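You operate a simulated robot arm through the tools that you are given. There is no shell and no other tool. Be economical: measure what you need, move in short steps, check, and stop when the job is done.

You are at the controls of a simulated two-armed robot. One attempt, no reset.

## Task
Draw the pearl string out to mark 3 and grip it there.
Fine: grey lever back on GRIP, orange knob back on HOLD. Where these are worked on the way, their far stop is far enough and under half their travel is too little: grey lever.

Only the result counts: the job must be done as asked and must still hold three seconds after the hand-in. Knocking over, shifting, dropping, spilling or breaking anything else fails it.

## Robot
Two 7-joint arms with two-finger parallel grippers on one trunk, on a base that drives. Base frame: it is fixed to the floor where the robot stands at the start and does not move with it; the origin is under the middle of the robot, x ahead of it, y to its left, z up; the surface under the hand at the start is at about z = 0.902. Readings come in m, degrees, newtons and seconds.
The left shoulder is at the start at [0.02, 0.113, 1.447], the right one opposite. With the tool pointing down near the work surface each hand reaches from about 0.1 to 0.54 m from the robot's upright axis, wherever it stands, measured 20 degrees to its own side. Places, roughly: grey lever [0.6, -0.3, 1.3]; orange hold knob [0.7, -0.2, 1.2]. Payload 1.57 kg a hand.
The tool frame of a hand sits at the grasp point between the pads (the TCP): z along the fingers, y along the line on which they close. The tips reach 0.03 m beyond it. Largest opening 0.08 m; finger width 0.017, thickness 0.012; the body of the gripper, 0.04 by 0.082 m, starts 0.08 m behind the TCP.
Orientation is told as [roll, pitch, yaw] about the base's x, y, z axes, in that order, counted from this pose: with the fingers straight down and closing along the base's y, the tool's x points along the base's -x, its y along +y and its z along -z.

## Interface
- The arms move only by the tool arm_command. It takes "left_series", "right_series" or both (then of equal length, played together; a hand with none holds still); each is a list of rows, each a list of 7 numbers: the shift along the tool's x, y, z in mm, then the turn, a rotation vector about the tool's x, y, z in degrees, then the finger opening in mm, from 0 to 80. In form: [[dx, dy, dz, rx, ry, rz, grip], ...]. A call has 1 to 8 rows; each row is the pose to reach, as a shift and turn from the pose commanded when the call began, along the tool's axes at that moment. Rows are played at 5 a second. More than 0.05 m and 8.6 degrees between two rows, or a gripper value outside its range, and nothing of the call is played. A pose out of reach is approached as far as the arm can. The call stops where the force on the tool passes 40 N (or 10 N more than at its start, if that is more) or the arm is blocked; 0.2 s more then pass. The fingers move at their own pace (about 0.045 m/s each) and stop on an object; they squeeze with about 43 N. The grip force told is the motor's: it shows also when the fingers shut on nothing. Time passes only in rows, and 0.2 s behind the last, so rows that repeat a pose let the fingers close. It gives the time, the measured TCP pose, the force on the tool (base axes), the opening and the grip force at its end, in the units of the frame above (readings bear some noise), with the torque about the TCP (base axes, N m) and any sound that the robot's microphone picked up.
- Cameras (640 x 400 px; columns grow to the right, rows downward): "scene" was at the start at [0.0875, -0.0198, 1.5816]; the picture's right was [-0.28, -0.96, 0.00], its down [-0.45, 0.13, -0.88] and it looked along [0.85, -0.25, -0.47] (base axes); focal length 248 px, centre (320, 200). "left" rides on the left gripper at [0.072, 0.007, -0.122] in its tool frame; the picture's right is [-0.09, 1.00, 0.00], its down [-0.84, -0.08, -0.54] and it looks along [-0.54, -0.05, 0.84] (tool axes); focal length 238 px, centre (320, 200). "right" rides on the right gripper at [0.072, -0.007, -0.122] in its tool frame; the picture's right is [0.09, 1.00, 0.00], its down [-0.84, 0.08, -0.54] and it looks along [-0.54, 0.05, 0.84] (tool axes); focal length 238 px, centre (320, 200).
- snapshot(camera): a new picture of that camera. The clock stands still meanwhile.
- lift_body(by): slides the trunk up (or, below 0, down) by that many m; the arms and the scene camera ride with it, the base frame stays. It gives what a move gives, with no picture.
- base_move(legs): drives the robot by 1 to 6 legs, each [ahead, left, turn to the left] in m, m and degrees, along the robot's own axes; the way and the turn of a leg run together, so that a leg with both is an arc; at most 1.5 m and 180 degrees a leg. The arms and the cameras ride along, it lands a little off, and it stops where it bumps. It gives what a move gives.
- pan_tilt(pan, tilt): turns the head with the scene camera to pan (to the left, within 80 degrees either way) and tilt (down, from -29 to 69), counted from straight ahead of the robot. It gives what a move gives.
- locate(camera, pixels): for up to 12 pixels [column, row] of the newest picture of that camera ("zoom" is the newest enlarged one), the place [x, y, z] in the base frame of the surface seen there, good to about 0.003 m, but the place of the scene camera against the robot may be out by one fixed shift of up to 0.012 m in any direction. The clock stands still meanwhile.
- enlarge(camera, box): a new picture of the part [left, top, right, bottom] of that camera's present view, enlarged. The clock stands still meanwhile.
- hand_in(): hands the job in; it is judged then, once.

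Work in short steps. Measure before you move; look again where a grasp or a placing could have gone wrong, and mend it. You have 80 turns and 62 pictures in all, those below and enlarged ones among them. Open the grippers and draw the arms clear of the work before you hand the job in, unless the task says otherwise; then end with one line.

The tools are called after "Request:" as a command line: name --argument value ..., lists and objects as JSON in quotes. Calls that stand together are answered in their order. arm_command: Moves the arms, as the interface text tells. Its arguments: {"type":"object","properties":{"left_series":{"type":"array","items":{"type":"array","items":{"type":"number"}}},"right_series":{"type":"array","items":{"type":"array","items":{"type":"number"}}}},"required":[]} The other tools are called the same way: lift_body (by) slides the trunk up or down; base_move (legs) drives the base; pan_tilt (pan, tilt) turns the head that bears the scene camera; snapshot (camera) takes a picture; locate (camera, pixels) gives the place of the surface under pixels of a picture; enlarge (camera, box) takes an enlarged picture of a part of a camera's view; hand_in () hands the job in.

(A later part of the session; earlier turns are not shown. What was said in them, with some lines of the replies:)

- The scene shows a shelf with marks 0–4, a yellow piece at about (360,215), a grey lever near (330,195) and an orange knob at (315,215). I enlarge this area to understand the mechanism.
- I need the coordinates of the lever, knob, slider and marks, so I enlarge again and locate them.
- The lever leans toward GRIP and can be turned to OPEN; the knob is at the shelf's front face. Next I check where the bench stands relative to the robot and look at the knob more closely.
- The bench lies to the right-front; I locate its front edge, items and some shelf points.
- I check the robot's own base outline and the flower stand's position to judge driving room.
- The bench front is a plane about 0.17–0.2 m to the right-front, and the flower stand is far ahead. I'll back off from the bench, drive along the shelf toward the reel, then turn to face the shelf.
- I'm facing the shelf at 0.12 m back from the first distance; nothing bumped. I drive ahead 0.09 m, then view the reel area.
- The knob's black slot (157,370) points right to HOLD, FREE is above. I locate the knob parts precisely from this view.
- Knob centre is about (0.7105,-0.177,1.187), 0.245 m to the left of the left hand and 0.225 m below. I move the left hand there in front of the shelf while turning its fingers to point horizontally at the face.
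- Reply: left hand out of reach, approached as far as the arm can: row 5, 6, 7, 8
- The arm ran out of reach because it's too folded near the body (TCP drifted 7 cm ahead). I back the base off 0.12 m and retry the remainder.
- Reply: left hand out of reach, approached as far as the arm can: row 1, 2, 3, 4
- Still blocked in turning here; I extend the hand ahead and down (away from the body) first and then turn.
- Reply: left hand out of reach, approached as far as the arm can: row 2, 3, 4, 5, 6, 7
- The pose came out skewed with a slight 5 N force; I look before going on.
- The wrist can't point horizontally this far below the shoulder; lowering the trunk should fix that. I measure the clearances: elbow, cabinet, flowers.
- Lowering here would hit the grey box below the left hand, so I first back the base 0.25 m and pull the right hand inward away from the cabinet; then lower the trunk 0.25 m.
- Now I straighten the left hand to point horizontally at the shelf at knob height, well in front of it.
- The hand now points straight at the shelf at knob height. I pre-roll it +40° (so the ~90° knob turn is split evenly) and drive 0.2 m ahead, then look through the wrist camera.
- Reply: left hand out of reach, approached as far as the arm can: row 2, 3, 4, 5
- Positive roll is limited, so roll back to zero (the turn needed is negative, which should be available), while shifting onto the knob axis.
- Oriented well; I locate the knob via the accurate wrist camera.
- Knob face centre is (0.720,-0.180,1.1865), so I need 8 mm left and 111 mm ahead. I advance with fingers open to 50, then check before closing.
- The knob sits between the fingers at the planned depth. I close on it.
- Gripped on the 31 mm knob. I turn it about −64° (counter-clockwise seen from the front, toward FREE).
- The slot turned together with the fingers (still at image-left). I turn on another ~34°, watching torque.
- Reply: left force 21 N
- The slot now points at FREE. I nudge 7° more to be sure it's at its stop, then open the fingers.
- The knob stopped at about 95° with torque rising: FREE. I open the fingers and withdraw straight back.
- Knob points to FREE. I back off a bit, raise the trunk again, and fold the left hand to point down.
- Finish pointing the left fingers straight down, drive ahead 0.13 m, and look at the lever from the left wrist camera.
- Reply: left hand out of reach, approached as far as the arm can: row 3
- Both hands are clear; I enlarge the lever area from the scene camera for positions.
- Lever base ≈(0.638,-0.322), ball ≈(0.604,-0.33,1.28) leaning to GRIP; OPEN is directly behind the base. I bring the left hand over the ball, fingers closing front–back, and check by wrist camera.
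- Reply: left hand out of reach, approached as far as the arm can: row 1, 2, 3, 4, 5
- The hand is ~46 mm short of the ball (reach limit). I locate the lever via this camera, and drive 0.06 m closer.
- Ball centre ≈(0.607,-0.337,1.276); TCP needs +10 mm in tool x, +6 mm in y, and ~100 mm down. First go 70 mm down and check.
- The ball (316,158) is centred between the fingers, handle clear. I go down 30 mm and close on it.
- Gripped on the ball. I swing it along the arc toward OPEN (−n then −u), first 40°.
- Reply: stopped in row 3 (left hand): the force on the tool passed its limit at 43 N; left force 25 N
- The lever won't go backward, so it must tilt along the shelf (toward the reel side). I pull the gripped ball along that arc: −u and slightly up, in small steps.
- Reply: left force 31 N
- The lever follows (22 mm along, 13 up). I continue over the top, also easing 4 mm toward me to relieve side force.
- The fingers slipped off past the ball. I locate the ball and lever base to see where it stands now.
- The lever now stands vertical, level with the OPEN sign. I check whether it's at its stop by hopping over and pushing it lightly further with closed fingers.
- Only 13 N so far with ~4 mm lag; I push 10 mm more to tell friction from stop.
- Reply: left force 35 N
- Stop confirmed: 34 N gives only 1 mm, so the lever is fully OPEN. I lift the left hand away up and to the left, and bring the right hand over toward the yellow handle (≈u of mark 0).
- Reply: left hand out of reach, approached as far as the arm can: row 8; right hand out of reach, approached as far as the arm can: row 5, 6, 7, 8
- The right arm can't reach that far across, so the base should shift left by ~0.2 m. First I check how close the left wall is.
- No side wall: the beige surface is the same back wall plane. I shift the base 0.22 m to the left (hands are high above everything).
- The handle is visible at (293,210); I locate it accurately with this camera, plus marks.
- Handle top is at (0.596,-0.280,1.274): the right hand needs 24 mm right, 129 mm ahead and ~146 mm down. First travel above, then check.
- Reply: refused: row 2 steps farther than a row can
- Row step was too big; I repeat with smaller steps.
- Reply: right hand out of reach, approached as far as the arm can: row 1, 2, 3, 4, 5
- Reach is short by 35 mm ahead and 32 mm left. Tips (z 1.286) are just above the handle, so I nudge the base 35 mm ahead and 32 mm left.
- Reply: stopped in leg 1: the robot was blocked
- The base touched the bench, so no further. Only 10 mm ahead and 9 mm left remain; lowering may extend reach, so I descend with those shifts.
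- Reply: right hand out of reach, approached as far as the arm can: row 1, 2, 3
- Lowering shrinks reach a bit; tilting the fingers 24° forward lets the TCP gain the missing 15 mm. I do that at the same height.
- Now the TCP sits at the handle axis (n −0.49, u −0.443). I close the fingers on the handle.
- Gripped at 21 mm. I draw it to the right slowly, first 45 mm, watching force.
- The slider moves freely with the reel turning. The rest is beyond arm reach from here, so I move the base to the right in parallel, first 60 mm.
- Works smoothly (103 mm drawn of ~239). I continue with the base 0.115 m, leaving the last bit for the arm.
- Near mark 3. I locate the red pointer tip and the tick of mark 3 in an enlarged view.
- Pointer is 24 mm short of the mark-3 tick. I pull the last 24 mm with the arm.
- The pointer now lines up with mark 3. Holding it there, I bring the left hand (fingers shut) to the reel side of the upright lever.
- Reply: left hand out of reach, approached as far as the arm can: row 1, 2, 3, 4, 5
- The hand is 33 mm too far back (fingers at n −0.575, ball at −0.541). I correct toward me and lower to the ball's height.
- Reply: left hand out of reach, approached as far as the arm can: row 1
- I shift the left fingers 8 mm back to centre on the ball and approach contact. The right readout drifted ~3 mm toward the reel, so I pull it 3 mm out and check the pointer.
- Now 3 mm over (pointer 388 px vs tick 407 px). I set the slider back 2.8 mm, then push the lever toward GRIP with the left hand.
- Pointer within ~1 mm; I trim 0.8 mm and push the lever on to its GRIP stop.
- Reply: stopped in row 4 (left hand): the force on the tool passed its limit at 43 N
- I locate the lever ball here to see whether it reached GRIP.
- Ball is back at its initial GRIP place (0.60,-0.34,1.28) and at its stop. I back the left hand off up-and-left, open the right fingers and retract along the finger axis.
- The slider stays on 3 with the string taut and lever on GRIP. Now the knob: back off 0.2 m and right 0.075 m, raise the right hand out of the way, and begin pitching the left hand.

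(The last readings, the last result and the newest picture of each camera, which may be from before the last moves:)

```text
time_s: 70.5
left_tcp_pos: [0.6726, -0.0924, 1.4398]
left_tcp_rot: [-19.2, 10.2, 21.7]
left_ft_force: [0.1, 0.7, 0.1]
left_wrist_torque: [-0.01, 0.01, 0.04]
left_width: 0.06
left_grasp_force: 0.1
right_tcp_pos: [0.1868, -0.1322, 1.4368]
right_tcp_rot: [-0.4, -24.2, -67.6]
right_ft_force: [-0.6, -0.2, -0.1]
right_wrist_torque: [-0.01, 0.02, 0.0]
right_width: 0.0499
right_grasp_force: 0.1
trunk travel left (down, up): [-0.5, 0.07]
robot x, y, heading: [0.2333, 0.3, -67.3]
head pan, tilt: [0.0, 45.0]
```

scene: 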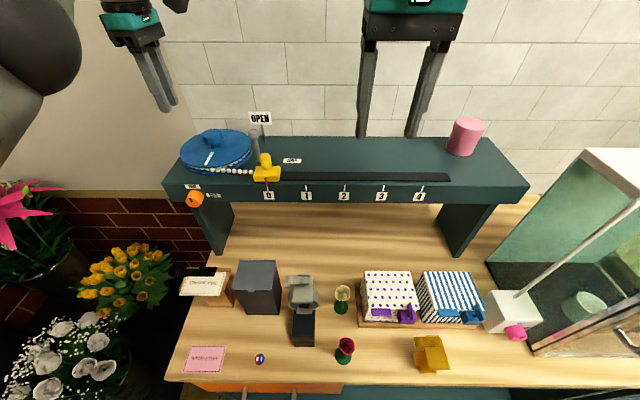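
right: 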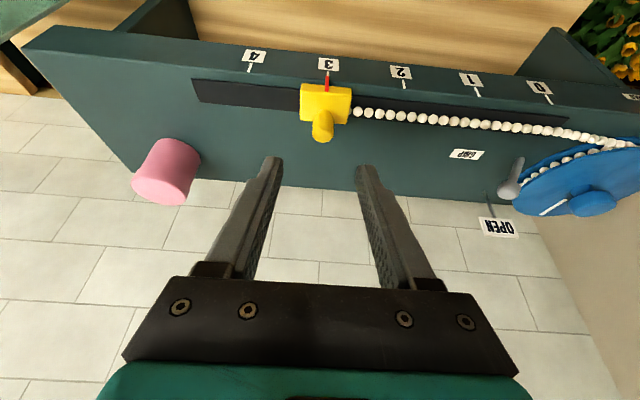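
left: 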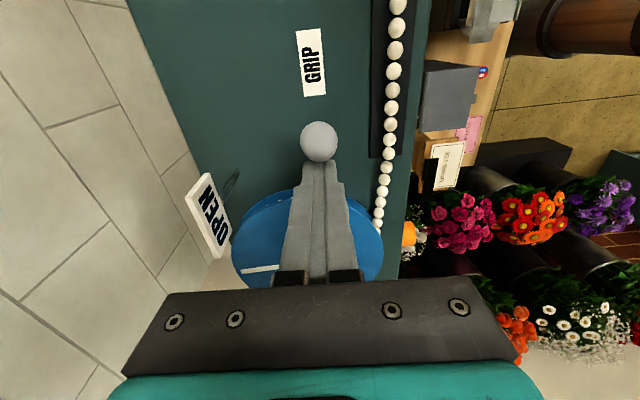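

Continue turning the left hand to horizontal (68° more), then lower the trunk 0.25 m.

Request:
arm_command --left_series '[[0, 0, 0, 8.5, 0, 0, 60], [0, 0, 0, 17, 0, 0, 60], [0, 0, 0, 25.5, 0, 0, 60], [0, 0, 0, 34, 0, 0, 60], [0, 0, 0, 42.5, 0, 0, 60], [0, 0, 0, 51, 0, 0, 60], [0, 0, 0, 59.5, 0, 0, 60], [0, 0, 0, 68, 0, 0, 60]]'

Request:
lift_body --by -0.25

Request:
snapshot --camera "left"

```text
time_s: 72.3
left_tcp_pos: [0.6587, -0.0996, 1.4459]
left_tcp_rot: [-86.7, 9.6, 20.1]
left_ft_force: [-0.8, -0.2, -0.3]
left_wrist_torque: [0.03, 0.0, 0.01]
left_width: 0.0599
left_grasp_force: 0.0
left hand out of reach, approached as far as the arm can: row 8
right_tcp_pos: [0.1872, -0.1367, 1.4359]
right_tcp_rot: [-0.3, -24.1, -67.4]
right_ft_force: [0.2, -0.6, -0.9]
right_wrist_torque: [-0.03, -0.03, -0.01]
right_width: 0.0497
right_grasp_force: 0.0
trunk travel left (down, up): [-0.5, 0.07]
robot x, y, heading: [0.23, 0.297, -67.3]
head pan, tilt: [0.0, 45.0]
```

```text
time_s: 74.9
left_tcp_pos: [0.6589, -0.0978, 1.1964]
left_tcp_rot: [-86.6, 9.5, 20.2]
left_ft_force: [-0.2, -0.1, 0.4]
left_wrist_torque: [-0.04, -0.02, 0.01]
left_width: 0.0599
left_grasp_force: 0.2
right_tcp_pos: [0.1873, -0.1334, 1.1871]
right_tcp_rot: [-0.4, -24.2, -67.5]
right_ft_force: [0.3, -0.1, -0.2]
right_wrist_torque: [-0.04, -0.03, -0.01]
right_width: 0.0499
right_grasp_force: 0.1
trunk travel left (down, up): [-0.25, 0.32]
robot x, y, heading: [0.2296, 0.2978, -67.6]
head pan, tilt: [0.0, 45.0]
```

```text
6 pictures are left
```

left: 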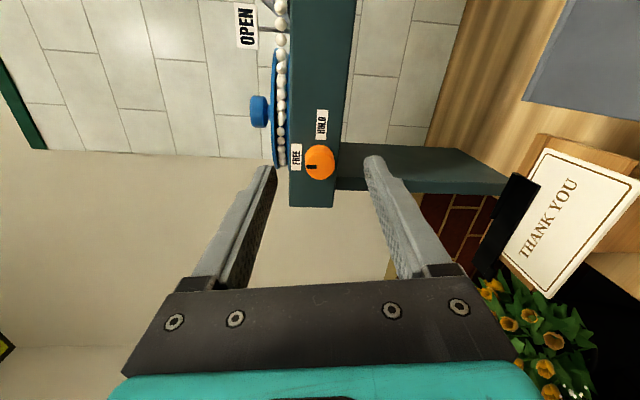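

Knob still on FREE at (318,165). I correct the small aim error, shift 25 mm left and advance 86 mm to straddle the knob.

Request:
arm_command --left_series '[[-10, 0, 10, 1.2, -0.7, 0, 60], [-20, 0, 20, 2.4, -1.4, 0, 60], [-29.5, -0.5, 35, 3.8, -2, 0, 60], [-29.5, -0.5, 55, 3.8, -2, 0, 60], [-29.5, -0.5, 70, 3.8, -2, 0, 60]]'

Request:
snapshot --camera "left"

```text
time_s: 76.1
left_tcp_pos: [0.7137, -0.1559, 1.1864]
left_tcp_rot: [-90.0, 9.5, 22.2]
left_ft_force: [0.0, -0.1, -0.3]
left_wrist_torque: [-0.01, 0.01, -0.06]
left_width: 0.0601
left_grasp_force: 0.0
right_tcp_pos: [0.1886, -0.1329, 1.1876]
right_tcp_rot: [-0.3, -24.1, -67.4]
right_ft_force: [-0.2, 0.1, -0.4]
right_wrist_torque: [-0.03, 0.0, 0.0]
right_width: 0.0498
right_grasp_force: 0.1
trunk travel left (down, up): [-0.25, 0.32]
robot x, y, heading: [0.2288, 0.2979, -67.5]
head pan, tilt: [0.0, 45.0]
```

```text
5 pictures are left
```

left: 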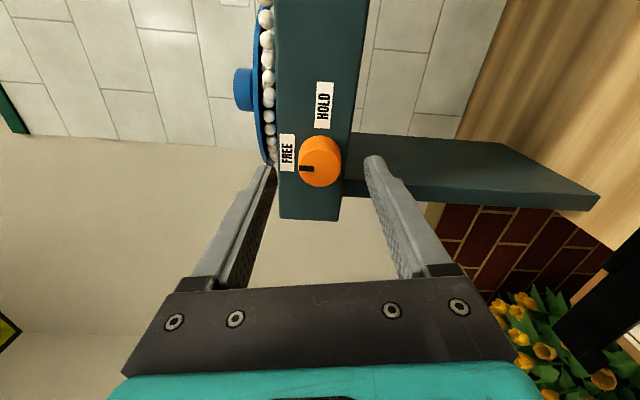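

Aligned; 12 mm more ahead, then close on the knob.

Request:
arm_command --left_series '[[3, 0, 6, 0, 0, 0, 60], [3, 0, 12, 0, 0, 0, 60], [3, 0, 12, 0, 0, 0, 20], [3, 0, 12, 0, 0, 0, 10], [3, 0, 12, 0, 0, 0, 10], [3, 0, 12, 0, 0, 0, 10]]'

```text
time_s: 77.5
left_tcp_pos: [0.7128, -0.167, 1.1883]
left_tcp_rot: [-89.8, 9.5, 22.2]
left_ft_force: [-1.4, 1.8, -4.0]
left_wrist_torque: [0.11, 0.04, 0.0]
left_width: 0.0303
left_grasp_force: 32.6
right_tcp_pos: [0.1874, -0.1332, 1.1859]
right_tcp_rot: [-0.5, -24.1, -67.5]
right_ft_force: [-1.3, 0.2, 0.3]
right_wrist_torque: [-0.01, -0.01, 0.02]
right_width: 0.0497
right_grasp_force: 0.1
trunk travel left (down, up): [-0.25, 0.32]
robot x, y, heading: [0.2318, 0.2945, -67.8]
head pan, tilt: [0.0, 45.0]
```

Gripped (30 mm). I turn it back +64°, then the rest.

Request:
arm_command --left_series '[[0, 0, 0, 0, 0, 8, 10], [0, 0, 0, 0, 0, 16, 10], [0, 0, 0, 0, 0, 24, 10], [0, 0, 0, 0, 0, 32, 10], [0, 0, 0, 0, 0, 40, 10], [0, 0, 0, 0, 0, 48, 10], [0, 0, 0, 0, 0, 56, 10], [0, 0, 0, 0, 0, 64, 10]]'

Request:
arm_command --left_series '[[0, 0, 0, 0, 0, 8, 10], [0, 0, 0, 0, 0, 16, 10], [0, 0, 0, 0, 0, 24, 10], [0, 0, 0, 0, 0, 30, 10], [0, 0, 0, 0, 0, 34, 10]]'

Request:
enlarge --camera "left" --box '[220, 80, 420, 230]'

```text
time_s: 79.3
left_tcp_pos: [0.7124, -0.1655, 1.1844]
left_tcp_rot: [-89.3, -54.5, 21.7]
left_ft_force: [-2.3, 7.1, -16.6]
left_wrist_torque: [-0.15, -0.04, 0.55]
left_width: 0.0302
left_grasp_force: 39.8
right_tcp_pos: [0.1885, -0.1331, 1.1866]
right_tcp_rot: [-0.3, -24.1, -67.5]
right_ft_force: [-0.2, -0.2, -0.1]
right_wrist_torque: [-0.01, 0.03, 0.01]
right_width: 0.0503
right_grasp_force: 0.0
trunk travel left (down, up): [-0.25, 0.32]
robot x, y, heading: [0.2345, 0.2955, -67.2]
head pan, tilt: [0.0, 45.0]
```

```text
time_s: 80.5
left_tcp_pos: [0.7148, -0.1644, 1.1858]
left_tcp_rot: [-79.4, -88.5, 11.7]
left_ft_force: [4.8, 5.7, -13.9]
left_wrist_torque: [-0.03, 0.44, 0.25]
left_width: 0.0305
left_grasp_force: 39.3
right_tcp_pos: [0.1892, -0.1335, 1.1865]
right_tcp_rot: [-0.5, -24.1, -67.5]
right_ft_force: [-0.4, 1.0, -0.2]
right_wrist_torque: [0.0, -0.01, 0.01]
right_width: 0.0497
right_grasp_force: 0.0
trunk travel left (down, up): [-0.25, 0.32]
robot x, y, heading: [0.2313, 0.2976, -67.4]
head pan, tilt: [0.0, 45.0]
```

```text
2.67 times, centred on (320, 155) of left
```

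zoom: 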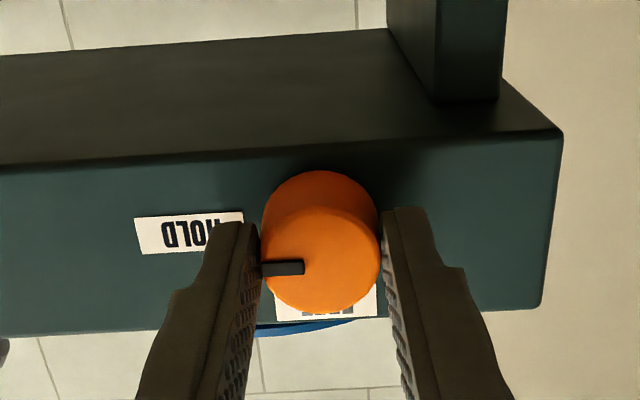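

The slot again points at HOLD, parallel to the shelf. I nudge 4° more toward the stop, then open and withdraw.

Request:
arm_command --left_series '[[0, 0, 0, 0, 0, 4, 10], [0, 0, 0, 0, 0, 4, 10], [0, 0, 0, 0, 0, 4, 60], [0, 0, 0, 0, 0, 4, 60], [0, 0, 0, 0, 0, 4, 60], [0, 0, -30, 0, 0, 4, 60], [0, 0, -65, 0, 0, 4, 60]]'

Request:
base_move --legs '[[-0.1, 0, 0]]'

Request:
snapshot --camera "left"

```text
time_s: 82.1
left_tcp_pos: [0.6864, -0.1062, 1.1894]
left_tcp_rot: [89.6, -87.6, -157.5]
left_ft_force: [0.3, 0.0, 0.2]
left_wrist_torque: [-0.02, -0.01, 0.0]
left_width: 0.0601
left_grasp_force: 0.1
right_tcp_pos: [0.1877, -0.1326, 1.1882]
right_tcp_rot: [-0.4, -24.2, -67.5]
right_ft_force: [0.1, 0.0, 0.1]
right_wrist_torque: [0.0, 0.01, 0.0]
right_width: 0.05
right_grasp_force: 0.1
trunk travel left (down, up): [-0.25, 0.32]
robot x, y, heading: [0.2314, 0.2969, -67.7]
head pan, tilt: [0.0, 45.0]
```

```text
time_s: 83.3
left_tcp_pos: [0.6479, -0.0134, 1.1896]
left_tcp_rot: [90.8, -87.5, -158.7]
left_ft_force: [-0.5, 0.1, -0.3]
left_wrist_torque: [0.02, 0.0, 0.01]
left_width: 0.0599
left_grasp_force: 0.0
right_tcp_pos: [0.1478, -0.0392, 1.1864]
right_tcp_rot: [-0.5, -24.3, -67.7]
right_ft_force: [-0.1, 0.1, -0.5]
right_wrist_torque: [-0.04, -0.03, 0.03]
right_width: 0.0499
right_grasp_force: 0.2
trunk travel left (down, up): [-0.25, 0.32]
robot x, y, heading: [0.1915, 0.3883, -67.6]
head pan, tilt: [0.0, 45.0]
```

```text
3 pictures are left
```

left: 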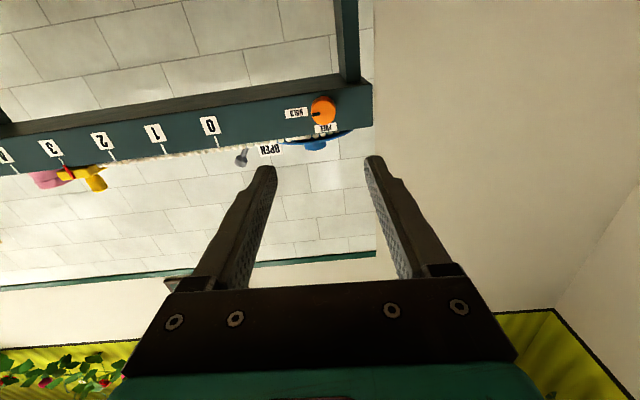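

Everything seems in place; one enlarged look at slider, lever and knob before handing in.

Request:
enlarge --camera "left" --box '[20, 90, 180, 200]'

Request:
enlarge --camera "left" --box '[200, 80, 360, 180]'

```text
3.64 times, centred on (100, 145) of left
```

zoom: 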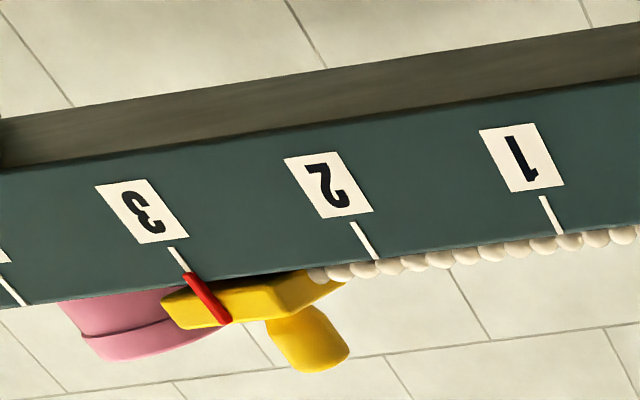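

```text
4.00 times, centred on (280, 130) of left
```

zoom: 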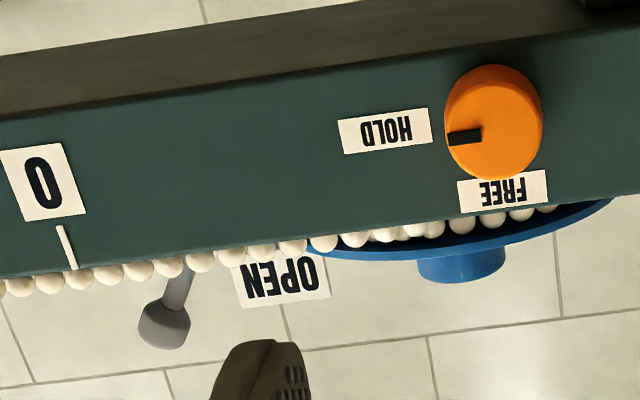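

The red pointer is on mark 3, the lever leans to GRIP, the knob slot points to HOLD, and both hands are open and clear. I hand in.

Request:
hand_in

```text
The job is handed in.
```

The pearl string is drawn out to mark 3 (pointer within about 1 mm by the pictures) and gripped there, with the grey lever back on GRIP and the orange knob back on HOLD; the base bumped the bench lightly once, with no sign of anything shifted.
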